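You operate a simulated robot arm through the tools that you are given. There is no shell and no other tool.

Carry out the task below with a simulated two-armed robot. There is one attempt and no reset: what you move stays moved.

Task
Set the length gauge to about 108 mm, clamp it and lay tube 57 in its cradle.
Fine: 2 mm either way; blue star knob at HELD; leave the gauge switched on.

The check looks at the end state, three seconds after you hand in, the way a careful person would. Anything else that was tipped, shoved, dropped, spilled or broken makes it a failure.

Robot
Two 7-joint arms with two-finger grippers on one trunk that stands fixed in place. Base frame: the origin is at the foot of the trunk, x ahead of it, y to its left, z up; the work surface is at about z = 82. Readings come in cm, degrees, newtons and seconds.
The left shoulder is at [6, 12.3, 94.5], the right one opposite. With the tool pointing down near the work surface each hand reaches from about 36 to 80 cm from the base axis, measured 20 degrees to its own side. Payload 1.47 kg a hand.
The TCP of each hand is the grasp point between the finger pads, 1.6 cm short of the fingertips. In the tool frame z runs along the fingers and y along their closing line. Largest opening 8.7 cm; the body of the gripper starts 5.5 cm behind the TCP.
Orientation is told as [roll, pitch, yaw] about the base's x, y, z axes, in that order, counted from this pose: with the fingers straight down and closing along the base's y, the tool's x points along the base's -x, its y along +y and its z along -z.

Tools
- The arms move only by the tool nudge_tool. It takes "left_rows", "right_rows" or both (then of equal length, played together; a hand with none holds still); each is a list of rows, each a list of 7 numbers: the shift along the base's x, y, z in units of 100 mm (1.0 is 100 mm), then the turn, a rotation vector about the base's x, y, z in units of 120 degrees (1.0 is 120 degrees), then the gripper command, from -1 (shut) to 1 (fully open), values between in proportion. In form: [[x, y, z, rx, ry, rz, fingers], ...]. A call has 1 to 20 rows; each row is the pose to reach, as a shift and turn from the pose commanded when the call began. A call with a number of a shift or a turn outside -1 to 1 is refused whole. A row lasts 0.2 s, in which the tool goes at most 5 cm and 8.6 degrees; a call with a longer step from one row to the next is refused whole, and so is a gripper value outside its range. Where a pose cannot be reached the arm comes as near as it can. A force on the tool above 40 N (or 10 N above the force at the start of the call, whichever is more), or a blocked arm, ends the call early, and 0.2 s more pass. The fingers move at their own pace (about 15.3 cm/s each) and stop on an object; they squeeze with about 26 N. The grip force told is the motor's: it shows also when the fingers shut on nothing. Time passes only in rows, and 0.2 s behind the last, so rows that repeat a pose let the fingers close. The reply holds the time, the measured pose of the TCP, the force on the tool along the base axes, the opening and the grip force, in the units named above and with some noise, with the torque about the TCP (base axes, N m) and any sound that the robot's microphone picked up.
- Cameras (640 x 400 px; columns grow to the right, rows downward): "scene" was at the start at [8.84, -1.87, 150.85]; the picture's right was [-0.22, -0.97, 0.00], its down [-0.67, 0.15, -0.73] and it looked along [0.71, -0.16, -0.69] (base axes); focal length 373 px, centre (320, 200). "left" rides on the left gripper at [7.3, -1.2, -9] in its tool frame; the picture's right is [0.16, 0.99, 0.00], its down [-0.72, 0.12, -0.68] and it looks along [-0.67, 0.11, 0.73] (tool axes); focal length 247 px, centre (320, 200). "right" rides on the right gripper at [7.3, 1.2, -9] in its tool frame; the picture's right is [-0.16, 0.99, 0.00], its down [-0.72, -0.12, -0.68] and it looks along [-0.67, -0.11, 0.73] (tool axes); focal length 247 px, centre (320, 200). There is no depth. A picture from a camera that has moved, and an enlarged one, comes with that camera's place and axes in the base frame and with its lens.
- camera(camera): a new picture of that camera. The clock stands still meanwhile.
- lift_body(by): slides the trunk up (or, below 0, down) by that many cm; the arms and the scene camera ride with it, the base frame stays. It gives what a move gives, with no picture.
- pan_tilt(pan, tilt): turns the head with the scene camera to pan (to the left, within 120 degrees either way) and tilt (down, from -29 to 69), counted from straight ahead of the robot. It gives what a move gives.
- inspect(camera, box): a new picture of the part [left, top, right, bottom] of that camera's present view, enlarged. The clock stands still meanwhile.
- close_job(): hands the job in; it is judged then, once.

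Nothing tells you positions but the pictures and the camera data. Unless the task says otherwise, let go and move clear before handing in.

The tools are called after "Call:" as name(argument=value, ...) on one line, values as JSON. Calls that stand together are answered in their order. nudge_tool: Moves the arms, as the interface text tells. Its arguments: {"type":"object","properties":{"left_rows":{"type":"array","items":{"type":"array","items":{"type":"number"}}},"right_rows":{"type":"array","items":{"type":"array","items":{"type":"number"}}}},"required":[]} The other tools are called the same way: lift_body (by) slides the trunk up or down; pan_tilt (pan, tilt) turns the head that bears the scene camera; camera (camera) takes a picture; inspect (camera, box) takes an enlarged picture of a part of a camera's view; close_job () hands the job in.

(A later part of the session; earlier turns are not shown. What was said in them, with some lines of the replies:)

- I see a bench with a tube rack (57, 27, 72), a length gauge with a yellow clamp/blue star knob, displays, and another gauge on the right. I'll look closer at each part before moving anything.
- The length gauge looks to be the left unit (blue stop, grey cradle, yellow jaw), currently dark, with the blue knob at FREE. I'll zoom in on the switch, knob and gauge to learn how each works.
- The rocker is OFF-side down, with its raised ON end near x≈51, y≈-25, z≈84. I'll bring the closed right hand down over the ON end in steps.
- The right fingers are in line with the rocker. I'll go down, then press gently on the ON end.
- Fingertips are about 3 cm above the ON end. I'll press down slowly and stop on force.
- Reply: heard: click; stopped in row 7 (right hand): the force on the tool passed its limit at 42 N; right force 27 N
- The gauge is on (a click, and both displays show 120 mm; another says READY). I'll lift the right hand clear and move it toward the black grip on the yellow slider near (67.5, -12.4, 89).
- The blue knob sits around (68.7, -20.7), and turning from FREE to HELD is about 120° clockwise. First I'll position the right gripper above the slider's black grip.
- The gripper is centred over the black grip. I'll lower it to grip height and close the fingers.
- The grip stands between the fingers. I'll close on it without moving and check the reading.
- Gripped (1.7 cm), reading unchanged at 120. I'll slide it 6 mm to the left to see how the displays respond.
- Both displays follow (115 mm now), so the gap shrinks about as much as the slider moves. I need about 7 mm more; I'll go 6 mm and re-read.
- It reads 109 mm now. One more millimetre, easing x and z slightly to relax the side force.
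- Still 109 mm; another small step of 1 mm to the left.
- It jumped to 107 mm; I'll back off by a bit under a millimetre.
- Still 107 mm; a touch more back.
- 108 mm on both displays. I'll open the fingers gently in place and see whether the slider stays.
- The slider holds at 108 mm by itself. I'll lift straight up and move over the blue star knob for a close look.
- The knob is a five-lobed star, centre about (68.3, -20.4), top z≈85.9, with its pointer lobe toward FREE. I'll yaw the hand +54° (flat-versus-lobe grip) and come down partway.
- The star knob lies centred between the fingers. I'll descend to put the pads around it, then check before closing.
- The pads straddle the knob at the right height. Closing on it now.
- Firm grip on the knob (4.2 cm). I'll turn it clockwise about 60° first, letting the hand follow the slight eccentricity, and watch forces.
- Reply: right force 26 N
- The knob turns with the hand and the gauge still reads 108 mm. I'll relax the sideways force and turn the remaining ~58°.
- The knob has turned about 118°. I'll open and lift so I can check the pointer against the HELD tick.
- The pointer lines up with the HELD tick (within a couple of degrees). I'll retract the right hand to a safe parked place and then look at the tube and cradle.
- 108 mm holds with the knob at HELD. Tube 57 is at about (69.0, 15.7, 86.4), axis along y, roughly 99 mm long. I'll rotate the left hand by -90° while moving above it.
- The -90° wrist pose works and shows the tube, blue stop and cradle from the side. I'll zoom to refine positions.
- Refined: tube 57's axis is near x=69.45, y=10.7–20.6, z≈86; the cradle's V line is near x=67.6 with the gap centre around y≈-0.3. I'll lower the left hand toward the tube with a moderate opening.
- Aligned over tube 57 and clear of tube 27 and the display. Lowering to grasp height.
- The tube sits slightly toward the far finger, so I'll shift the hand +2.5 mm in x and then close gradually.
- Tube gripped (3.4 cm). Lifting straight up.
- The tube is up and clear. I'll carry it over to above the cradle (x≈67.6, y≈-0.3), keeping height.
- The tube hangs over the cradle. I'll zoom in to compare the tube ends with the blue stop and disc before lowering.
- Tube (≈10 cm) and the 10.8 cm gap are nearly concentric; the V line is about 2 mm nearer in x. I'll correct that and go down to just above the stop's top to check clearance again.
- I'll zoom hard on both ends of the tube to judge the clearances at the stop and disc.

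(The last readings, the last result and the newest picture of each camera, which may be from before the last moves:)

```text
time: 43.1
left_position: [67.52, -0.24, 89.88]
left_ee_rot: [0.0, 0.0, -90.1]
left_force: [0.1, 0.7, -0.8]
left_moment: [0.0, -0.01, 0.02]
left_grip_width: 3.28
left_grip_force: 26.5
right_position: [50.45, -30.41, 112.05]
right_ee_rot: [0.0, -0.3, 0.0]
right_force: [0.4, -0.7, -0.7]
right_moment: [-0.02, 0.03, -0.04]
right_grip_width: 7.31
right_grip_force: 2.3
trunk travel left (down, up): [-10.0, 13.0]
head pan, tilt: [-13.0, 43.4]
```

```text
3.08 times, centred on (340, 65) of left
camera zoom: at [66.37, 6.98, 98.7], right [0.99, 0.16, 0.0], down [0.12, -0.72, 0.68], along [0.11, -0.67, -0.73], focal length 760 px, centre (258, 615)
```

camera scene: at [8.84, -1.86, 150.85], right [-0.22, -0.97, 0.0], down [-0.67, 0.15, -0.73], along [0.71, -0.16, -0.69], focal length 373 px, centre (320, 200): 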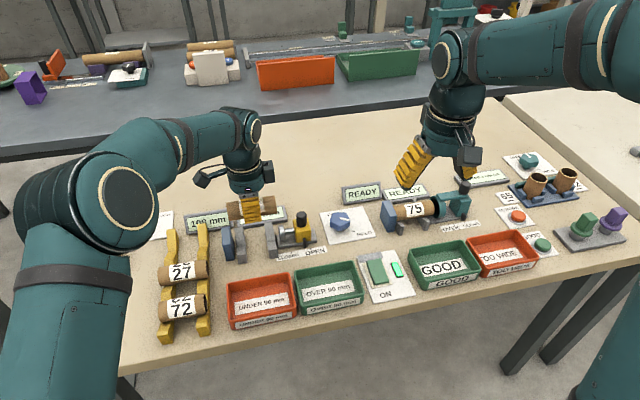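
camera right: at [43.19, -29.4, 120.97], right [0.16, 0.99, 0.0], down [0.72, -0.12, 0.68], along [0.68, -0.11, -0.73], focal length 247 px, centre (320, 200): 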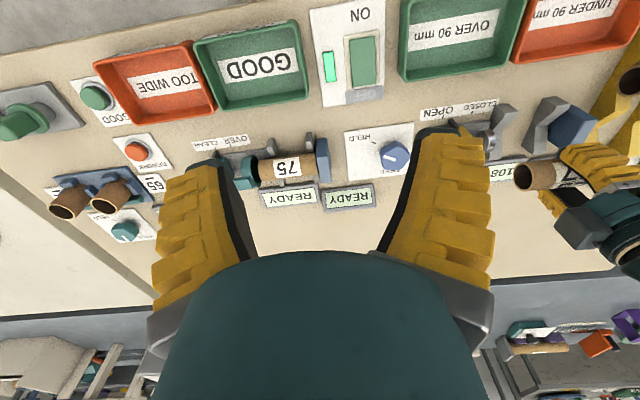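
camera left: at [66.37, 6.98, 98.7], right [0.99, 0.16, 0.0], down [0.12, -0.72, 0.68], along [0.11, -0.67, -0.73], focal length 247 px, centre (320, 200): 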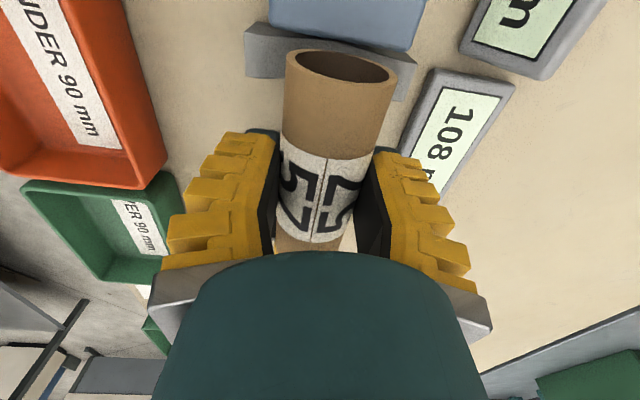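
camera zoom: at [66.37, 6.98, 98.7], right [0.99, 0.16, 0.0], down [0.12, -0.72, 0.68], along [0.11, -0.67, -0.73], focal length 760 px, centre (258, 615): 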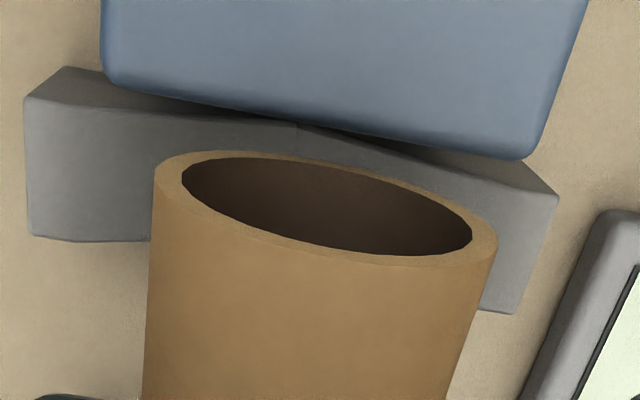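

Clearances look like ~4.8 mm at the blue stop and ~2.3 mm at the disc, so I'll shift +1.2 mm in y, then lower a further 2.5 cm and re-check.

Call:
nudge_tool(left_rows=[[-0.004, 0.006, 0, 0, 0, 0, -1], [-0.008, 0.013, 0, 0, 0, 0, -1], [-0.008, 0.013, -0.06, 0, 0, 0, -1], [-0.008, 0.013, -0.12, 0, 0, 0, -1], [-0.008, 0.013, -0.18, 0, 0, 0, -1], [-0.008, 0.013, -0.24, 0, 0, 0, -1], [-0.008, 0.013, -0.24, 0, 0, 0, -1]])

Call:
inspect(camera="scene", box=[215, 200, 305, 262])

Call:
camera(camera="left")

```text
time: 44.8
left_position: [67.37, 0.06, 87.75]
left_ee_rot: [0.0, 0.0, -89.9]
left_force: [1.1, 0.6, -0.2]
left_moment: [-0.03, 0.03, 0.01]
left_grip_width: 3.3
left_grip_force: 25.9
right_position: [50.58, -30.52, 112.06]
right_ee_rot: [0.0, -0.3, 0.0]
right_force: [-0.3, 0.2, 0.7]
right_moment: [0.03, 0.01, 0.01]
right_grip_width: 7.33
right_grip_force: 2.0
trunk travel left (down, up): [-10.0, 13.0]
head pan, tilt: [-13.0, 43.4]
```

```text
6.45 times, centred on (260, 231) of scene
camera zoom: at [8.84, -1.87, 150.85], right [-0.22, -0.97, 0.0], down [-0.67, 0.15, -0.73], along [0.71, -0.16, -0.69], focal length 2409 px, centre (707, 0)
```

zoom: 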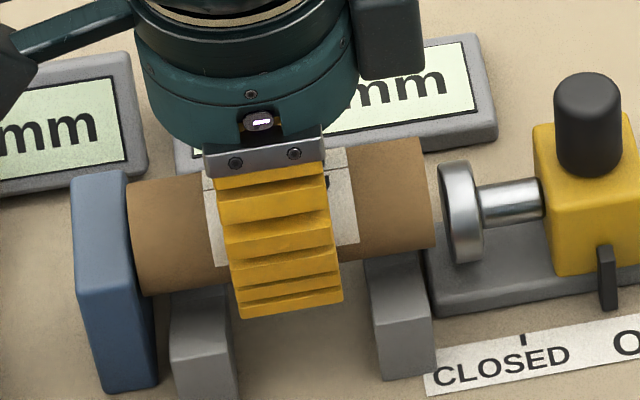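

```text
taken
camera left: at [66.2, 7.33, 96.46], right [0.99, 0.16, 0.0], down [0.12, -0.72, 0.68], along [0.11, -0.67, -0.73], focal length 247 px, centre (320, 200)
```

left: 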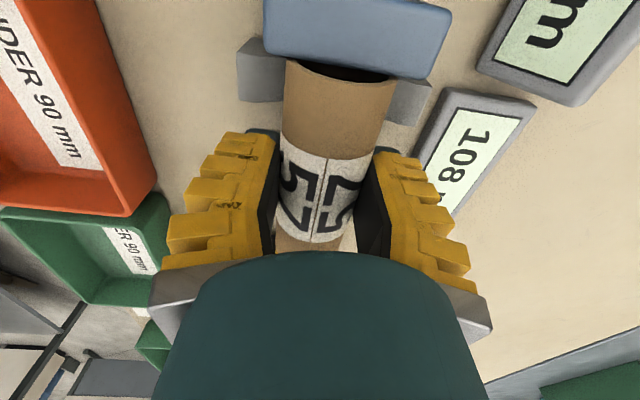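

The shift came out larger than intended; the +y end now seems only ~1 mm from the blue stop. I'll move back about 1.2 mm before lowering more.

Call:
nudge_tool(left_rows=[[0.0, -0.006, 0, 0, 0, 0, -1], [0.0, -0.012, 0, 0, 0, 0, -1], [0.0, -0.012, 0, 0, 0, 0, -1], [0.0, -0.012, 0, 0, 0, 0, -1]])

Call:
inspect(camera="scene", box=[215, 200, 305, 262])

Call:
inspect(camera="left", box=[220, 0, 460, 150])

```text
time: 45.8
left_position: [67.44, -0.02, 87.58]
left_ee_rot: [0.0, 0.0, -90.1]
left_force: [0.1, -0.8, -0.7]
left_moment: [0.01, 0.0, 0.02]
left_grip_width: 3.27
left_grip_force: 26.0
right_position: [50.61, -30.43, 111.97]
right_ee_rot: [0.0, -0.4, 0.0]
right_force: [-1.0, 0.1, -0.7]
right_moment: [-0.03, 0.01, 0.0]
right_grip_width: 7.31
right_grip_force: 2.8
trunk travel left (down, up): [-10.0, 13.0]
head pan, tilt: [-13.0, 43.4]
```

```text
6.45 times, centred on (260, 231) of scene
camera zoom: at [8.84, -1.87, 150.85], right [-0.22, -0.97, 0.0], down [-0.67, 0.15, -0.73], along [0.71, -0.16, -0.69], focal length 2409 px, centre (707, 0)
```

zoom: 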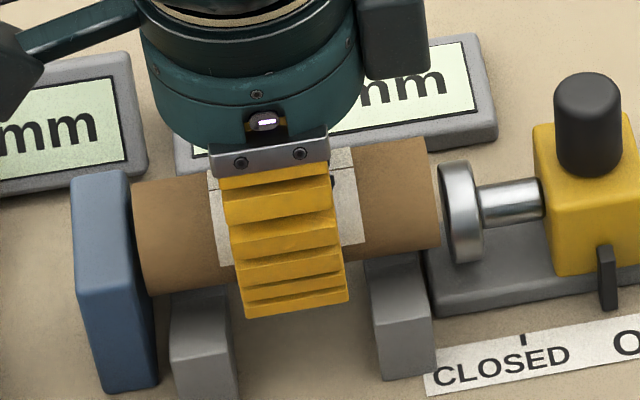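

```text
2.67 times, centred on (340, 75) of left
camera zoom: at [66.23, 7.15, 96.4], right [0.99, 0.16, 0.0], down [0.12, -0.72, 0.68], along [0.11, -0.67, -0.73], focal length 659 px, centre (267, 533)
```

zoom: 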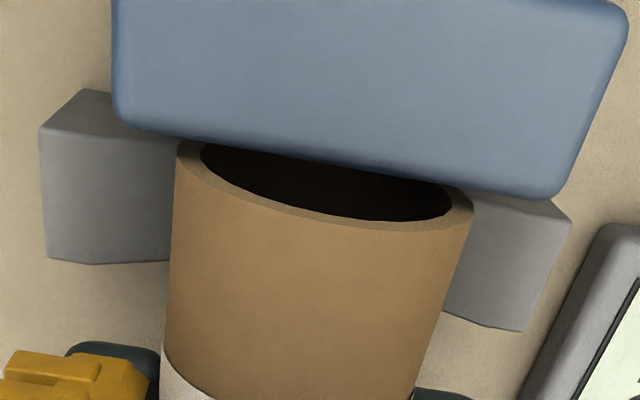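

Both ends now show about 2.5 mm of clearance. I'll lower in 1 mm steps, watching the force for contact with the V blocks.

Call:
nudge_tool(left_rows=[[0.0, 0, -0.015, 0, 0, 0, -1], [0.0, 0, -0.03, 0, 0, 0, -1], [0.0, 0, -0.045, 0, 0, 0, -1], [0.0, 0, -0.06, 0, 0, 0, -1], [0.0, 0, -0.06, 0, 0, 0, -1]])

Call:
inspect(camera="scene", box=[215, 200, 305, 262])

```text
time: 47.0
left_position: [67.33, -0.08, 86.83]
left_ee_rot: [0.0, 0.0, -89.9]
left_force: [0.3, -0.9, 1.3]
left_moment: [-0.01, 0.0, 0.03]
left_grip_width: 3.28
left_grip_force: 25.6
right_position: [50.53, -30.45, 111.96]
right_ee_rot: [0.1, -0.2, 0.0]
right_force: [-0.3, -0.1, -0.1]
right_moment: [0.01, 0.0, 0.0]
right_grip_width: 7.3
right_grip_force: 2.2
trunk travel left (down, up): [-10.0, 13.0]
head pan, tilt: [-13.0, 43.4]
```

```text
6.45 times, centred on (260, 231) of scene
camera zoom: at [8.84, -1.86, 150.85], right [-0.22, -0.97, 0.0], down [-0.67, 0.15, -0.73], along [0.71, -0.16, -0.69], focal length 2409 px, centre (707, 0)
```

zoom: 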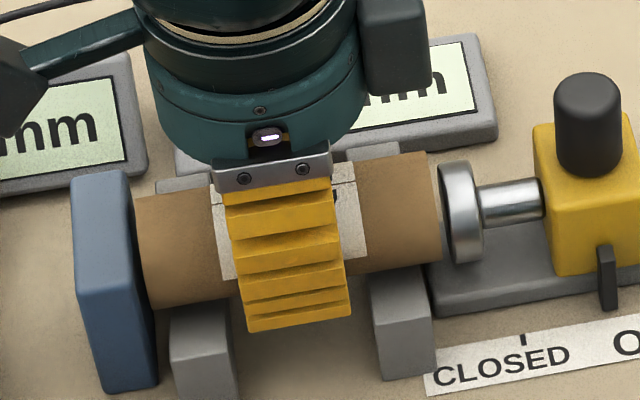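

Still hanging free, ends clear. Continuing down in small steps.

Call:
nudge_tool(left_rows=[[0.0, 0, -0.012, 0, 0, 0, -1], [0.0, 0, -0.024, 0, 0, 0, -1], [0.0, 0, -0.036, 0, 0, 0, -1], [0.0, 0, -0.036, 0, 0, 0, -1]])

Call:
inspect(camera="scene", box=[215, 200, 305, 262])

Call:
camera(camera="left")

```text
time: 48.0
left_position: [67.49, -0.17, 86.44]
left_ee_rot: [0.0, 0.0, -90.0]
left_force: [0.3, 0.9, -0.1]
left_moment: [0.0, 0.0, -0.01]
left_grip_width: 3.3
left_grip_force: 26.1
right_position: [50.62, -30.47, 112.09]
right_ee_rot: [0.1, -0.3, 0.0]
right_force: [-0.3, -1.0, 0.0]
right_moment: [0.01, -0.01, -0.04]
right_grip_width: 7.32
right_grip_force: 2.3
trunk travel left (down, up): [-10.0, 13.0]
head pan, tilt: [-13.0, 43.4]
```

```text
6.45 times, centred on (260, 231) of scene
camera zoom: at [8.84, -1.87, 150.85], right [-0.22, -0.97, 0.0], down [-0.67, 0.15, -0.73], along [0.71, -0.16, -0.69], focal length 2409 px, centre (707, 0)
```

zoom: 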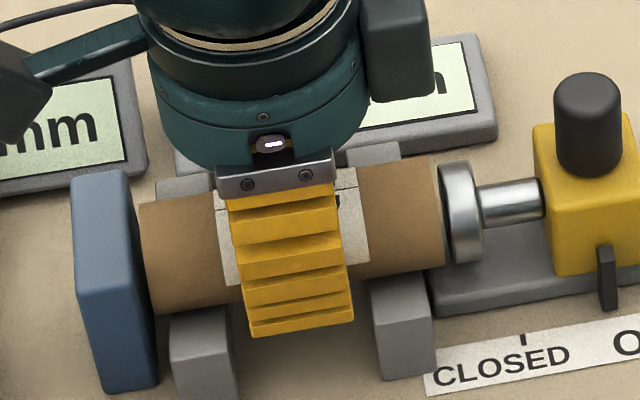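

```text
taken
camera left: at [66.19, 7.08, 95.38], right [0.99, 0.16, 0.0], down [0.12, -0.72, 0.68], along [0.11, -0.67, -0.73], focal length 247 px, centre (320, 200)
```

left: 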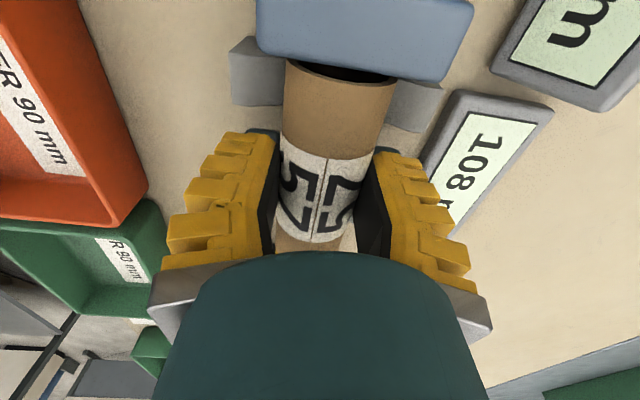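

No contact yet (force near zero), ends still clear. Lowering further in 1 mm steps.

Call:
nudge_tool(left_rows=[[0.0, 0.003, -0.01, 0, 0, 0, -1], [0.0, 0.004, -0.02, 0, 0, 0, -1], [0.0, 0.004, -0.03, 0, 0, 0, -1], [0.0, 0.004, -0.04, 0, 0, 0, -1], [0.0, 0.004, -0.04, 0, 0, 0, -1]])

Call:
inspect(camera="scene", box=[215, 200, 305, 262])

```text
time: 49.1
left_position: [67.41, -0.09, 86.2]
left_ee_rot: [0.1, 0.0, -90.0]
left_force: [3.2, -1.8, 1.8]
left_moment: [-0.02, -0.06, -0.03]
left_grip_width: 3.33
left_grip_force: 26.3
right_position: [50.63, -30.48, 112.08]
right_ee_rot: [-0.1, -0.3, 0.0]
right_force: [0.7, 0.7, -0.3]
right_moment: [0.02, 0.07, 0.01]
right_grip_width: 7.31
right_grip_force: 2.3
trunk travel left (down, up): [-10.0, 13.0]
head pan, tilt: [-13.0, 43.4]
```

```text
6.45 times, centred on (260, 231) of scene
camera zoom: at [8.85, -1.87, 150.85], right [-0.22, -0.97, 0.0], down [-0.67, 0.15, -0.73], along [0.71, -0.16, -0.69], focal length 2409 px, centre (707, 0)
```

zoom: 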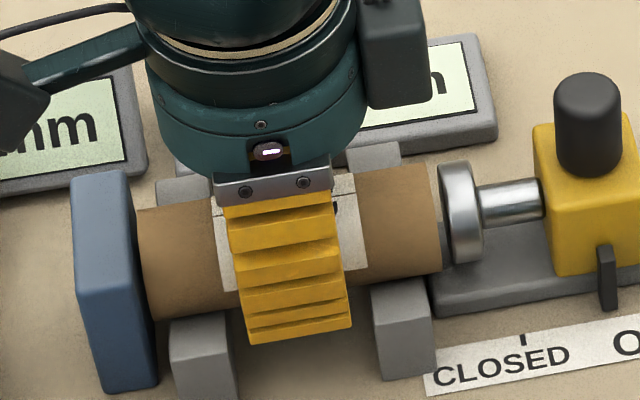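

Light contact has begun on the near V face, so I'll nudge 1 mm farther in x while easing down another 2–3 mm.

Call:
nudge_tool(left_rows=[[0.005, 0, -0.005, 0, 0, 0, -1], [0.01, 0, -0.01, 0, 0, 0, -1], [0.01, 0, -0.02, 0, 0, 0, -1], [0.01, 0, -0.03, 0, 0, 0, -1], [0.01, 0, -0.03, 0, 0, 0, -1]])

Call:
inspect(camera="scene", box=[215, 200, 305, 262])

```text
time: 50.4
left_position: [67.57, -0.03, 86.07]
left_ee_rot: [0.2, 0.0, -89.9]
left_force: [3.8, 0.3, 15.3]
left_moment: [0.02, -0.04, -0.01]
left_grip_width: 3.64
left_grip_force: 26.7
right_position: [50.49, -30.51, 112.11]
right_ee_rot: [0.0, -0.4, 0.0]
right_force: [0.5, -0.6, -0.2]
right_moment: [-0.01, -0.01, 0.04]
right_grip_width: 7.31
right_grip_force: 2.2
trunk travel left (down, up): [-10.0, 13.0]
head pan, tilt: [-13.0, 43.4]
```

```text
6.45 times, centred on (260, 231) of scene
camera zoom: at [8.74, -1.87, 150.86], right [-0.22, -0.97, 0.0], down [-0.67, 0.15, -0.73], along [0.71, -0.16, -0.69], focal length 2409 px, centre (707, 0)
```

zoom: 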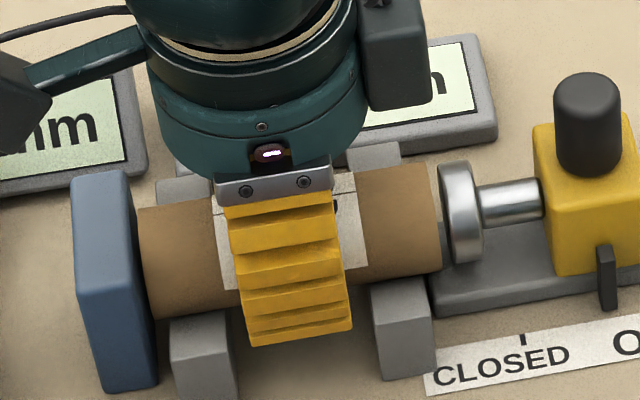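

The tube is seated (z force 15 N, grip slid onto it). I'll relieve the load slightly and open the fingers in place.

Call:
nudge_tool(left_rows=[[0.0, 0, 0.008, 0, 0, 0, -1], [0.0, 0, 0.012, 0, 0, 0, -0.5], [0.0, 0, 0.012, 0, 0, 0, -0.1], [0.0, 0, 0.012, 0, 0, 0, 0.1], [0.0, 0, 0.012, 0, 0, 0, 0.15], [0.0, 0, 0.012, 0, 0, 0, 0.15]])

Call:
inspect(camera="scene", box=[215, 200, 305, 262])

Call:
camera(camera="left")

```text
time: 51.8
left_position: [67.4, -0.03, 86.01]
left_ee_rot: [0.1, 0.0, -90.1]
left_force: [-0.3, 0.1, 0.8]
left_moment: [0.03, 0.01, 0.0]
left_grip_width: 5.52
left_grip_force: 3.2
right_position: [50.6, -30.5, 112.09]
right_ee_rot: [0.0, -0.4, 0.1]
right_force: [-0.2, -0.4, -0.1]
right_moment: [0.02, -0.02, -0.05]
right_grip_width: 7.34
right_grip_force: 2.3
trunk travel left (down, up): [-10.0, 13.0]
head pan, tilt: [-13.0, 43.4]
```

```text
6.45 times, centred on (260, 231) of scene
camera zoom: at [8.85, -1.87, 150.85], right [-0.22, -0.97, 0.0], down [-0.67, 0.15, -0.73], along [0.71, -0.16, -0.69], focal length 2409 px, centre (707, 0)
```

zoom: 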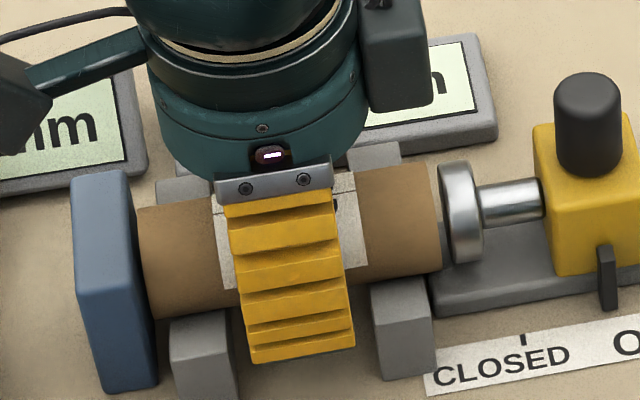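

```text
taken
camera left: at [66.26, 7.18, 94.82], right [0.99, 0.16, 0.0], down [0.12, -0.72, 0.68], along [0.11, -0.67, -0.73], focal length 247 px, centre (320, 200)
```

left: 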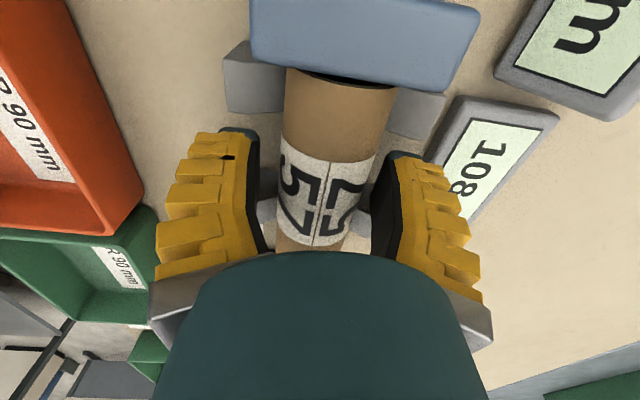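

The tube lies in the V blocks and the fingers are clear on both sides. Lifting the left hand straight up.

Call:
nudge_tool(left_rows=[[0.01, 0, 0.05, 0, 0, 0, 0.15], [0.01, 0, 0.15, 0, 0, 0, 0.2], [0.01, 0, 0.3, 0, 0, 0, 0.3], [0.01, 0, 0.5, 0, 0, 0, 0.4], [0.01, 0, 0.75, 0, 0, 0, 0.4], [0.01, 0, 1.0, 0, 0, 0, 0.4]])

Call:
camera(camera="left")

Call:
inspect(camera="scene", box=[190, 170, 350, 280])

```text
time: 53.1
left_position: [67.59, -0.03, 96.06]
left_ee_rot: [0.1, 0.0, -90.0]
left_force: [-1.3, 0.0, -0.2]
left_moment: [0.03, -0.03, -0.02]
left_grip_width: 6.56
left_grip_force: 3.6
right_position: [50.54, -30.47, 112.12]
right_ee_rot: [0.0, -0.2, 0.0]
right_force: [0.1, 0.1, 0.6]
right_moment: [0.02, -0.01, 0.03]
right_grip_width: 7.3
right_grip_force: 2.9
trunk travel left (down, up): [-10.0, 13.0]
head pan, tilt: [-13.0, 43.4]
```

```text
taken
camera left: at [66.43, 7.23, 104.91], right [0.99, 0.16, 0.0], down [0.12, -0.72, 0.68], along [0.11, -0.67, -0.73], focal length 247 px, centre (320, 200)
```

left: 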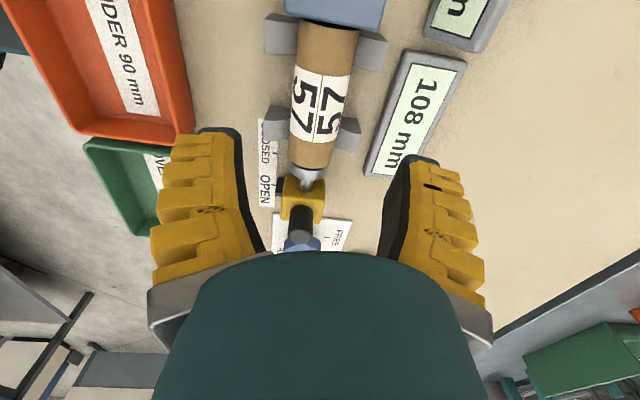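

```text
3.64 times, centred on (270, 225) of scene
camera zoom: at [8.8, -1.86, 150.86], right [-0.22, -0.97, 0.0], down [-0.67, 0.15, -0.73], along [0.71, -0.16, -0.69], focal length 1358 px, centre (502, 109)
```

zoom: 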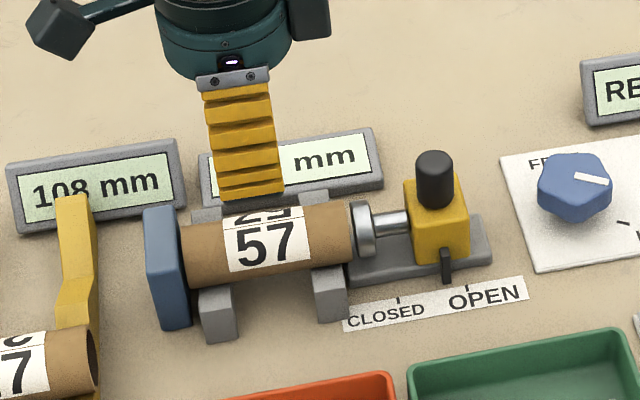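

Tube 57 is resting in the cradle and the gauge still reads 108 mm. I'll retract the left hand to its starting area and do a final inspection.

Call:
nudge_tool(left_rows=[[0, 0.05, 0.25, 0, 0, 0, 0.4], [0, 0.1, 0.5, 0, 0, 0.068, 0.4], [-0.1, 0.3, 0.7, 0, 0, 0.136, 0.4], [-0.2, 0.5, 0.9, 0, 0, 0.204, 0.4], [-0.3, 0.65, 1.0, 0, 0, 0.272, 0.4], [-0.4, 0.75, 1.0, 0, 0, 0.34, 0.4], [-0.5, 0.85, 1.0, 0, 0, 0.408, 0.4], [-0.6, 0.95, 1.0, 0, 0, 0.476, 0.4], [-0.7, 1.0, 1.0, 0, 0, 0.544, 0.4], [-0.75, 1.0, 1.0, 0, 0, 0.612, 0.4], [-0.75, 1.0, 1.0, 0, 0, 0.68, 0.4], [-0.75, 1.0, 1.0, 0, 0, 0.75, 0.4]])

Call:
nudge_tool(left_rows=[[0, 0.2, 0.3, 0, 0, 0, 0.4], [0, 0.5, 0.6, 0, 0, 0, 0.4], [0, 0.6, 0.8, 0, 0, 0, 0.4]])

Call:
camera(camera="scene")

Call:
inspect(camera="scene", box=[190, 180, 310, 270])

Call:
inspect(camera="scene", box=[300, 180, 440, 310])

Call:
inspect(camera="left", box=[0, 0, 320, 200])

Call:
camera(camera="right")

```text
time: 55.8
left_position: [60.15, 9.95, 106.0]
left_ee_rot: [-0.1, 0.0, 0.2]
left_force: [-0.4, 0.1, 0.8]
left_moment: [0.02, 0.02, 0.01]
left_grip_width: 6.53
left_grip_force: 3.5
right_position: [50.5, -30.47, 112.03]
right_ee_rot: [0.0, -0.3, 0.0]
right_force: [0.6, -0.6, -0.4]
right_moment: [0.01, -0.02, -0.01]
right_grip_width: 7.3
right_grip_force: 2.6
trunk travel left (down, up): [-10.0, 13.0]
head pan, tilt: [-13.0, 43.4]
```

```text
time: 56.5
left_position: [60.08, 16.0, 114.0]
left_ee_rot: [-0.1, -0.1, -0.1]
left_force: [-0.2, -0.3, 0.1]
left_moment: [0.02, -0.02, -0.04]
left_grip_width: 6.53
left_grip_force: 3.2
right_position: [50.51, -30.47, 112.05]
right_ee_rot: [0.0, -0.2, 0.0]
right_force: [0.5, 0.7, 0.2]
right_moment: [-0.01, 0.01, -0.02]
right_grip_width: 7.3
right_grip_force: 2.6
trunk travel left (down, up): [-10.0, 13.0]
head pan, tilt: [-13.0, 43.4]
```

```text
taken
camera scene: at [8.81, -1.87, 150.85], right [-0.22, -0.97, 0.0], down [-0.67, 0.15, -0.73], along [0.71, -0.16, -0.69], focal length 373 px, centre (320, 200)
```

scene: 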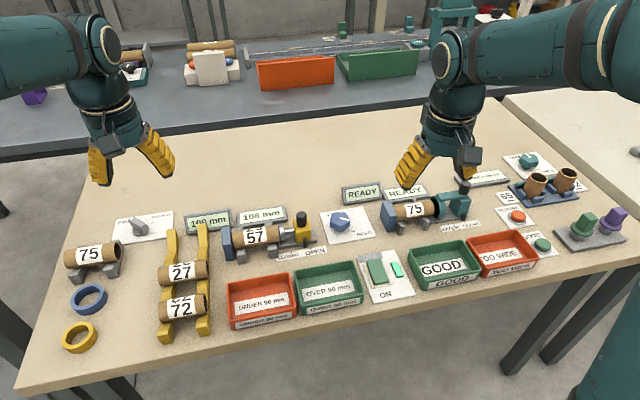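

```text
4.44 times, centred on (250, 225) of scene
camera zoom: at [8.81, -1.87, 150.85], right [-0.22, -0.97, 0.0], down [-0.67, 0.15, -0.73], along [0.71, -0.16, -0.69], focal length 1660 px, centre (631, 89)
```

zoom: 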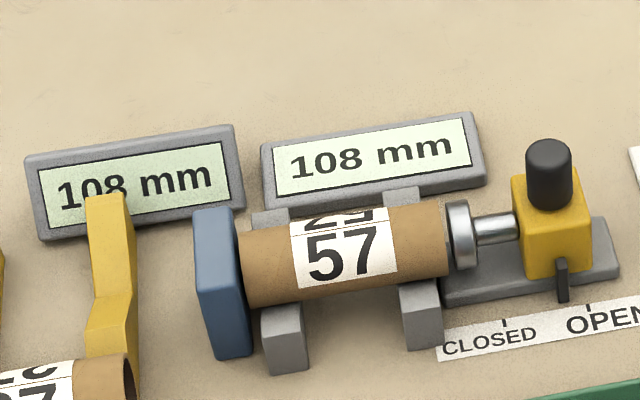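

```text
3.08 times, centred on (370, 245) of scene
camera zoom: at [8.81, -1.87, 150.85], right [-0.22, -0.97, 0.0], down [-0.67, 0.15, -0.73], along [0.71, -0.16, -0.69], focal length 1149 px, centre (166, 62)
```

zoom: 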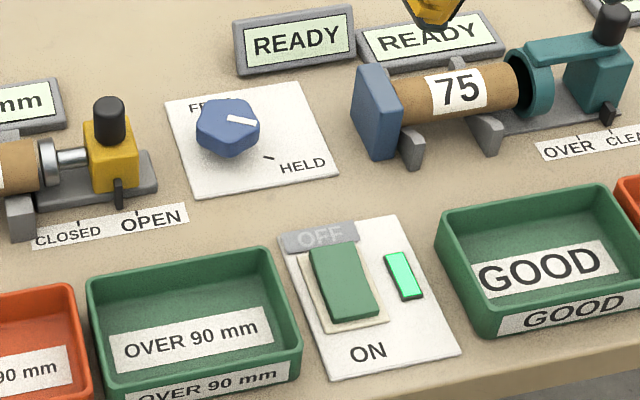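

```text
2.00 times, centred on (160, 100) of left
camera zoom: at [52.82, 14.79, 122.8], right [-0.16, 0.99, 0.0], down [0.72, 0.12, 0.68], along [0.67, 0.11, -0.73], focal length 494 px, centre (640, 400)
```

zoom: 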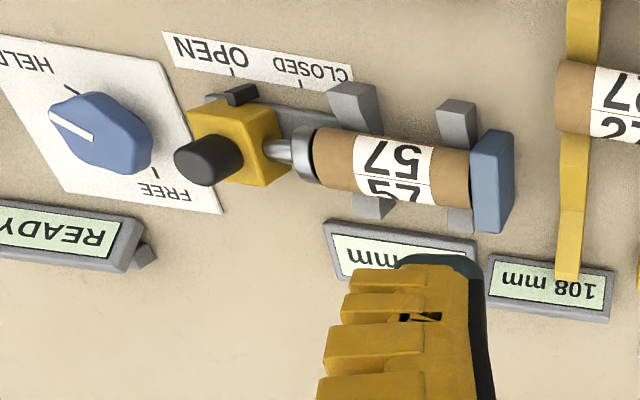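

```text
taken
camera right: at [43.17, -29.41, 120.98], right [0.16, 0.99, 0.0], down [0.72, -0.12, 0.68], along [0.68, -0.11, -0.73], focal length 247 px, centre (320, 200)
```

right: 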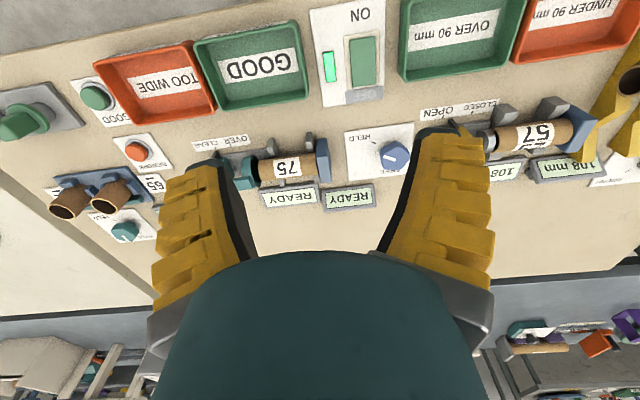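

Final check: both displays read 108 mm and the switch is ON with its lamp lit. The blue knob's pointer is at HELD, and tube 57 lies on both V blocks between the stop and the disc. Both hands are clear and nothing else has moved, so I'm handing in.

Call:
close_job()

```text
The job is handed in.
```

The length gauge is set and clamped at 108 mm, and tube 57 is lying in its cradle. I've handed the job in.

- **Setting:** both gauge displays read 108 mm after clamping, and still did once the tube was in place.
- **Clamp:** the blue star knob's pointer lines up with the HELD tick, within about 2 degrees by the camera. I did not push the slider to test the hold.
- **Tube:** tube 57 rests on both V blocks. It had about 2.5 mm of clearance from the blue stop and from the disc when I lowered it in.
- **Power:** the gauge is switched on and its lamp is lit.

Both hands let go and moved clear before hand-in. The final pictures showed nothing else tipped or displaced.
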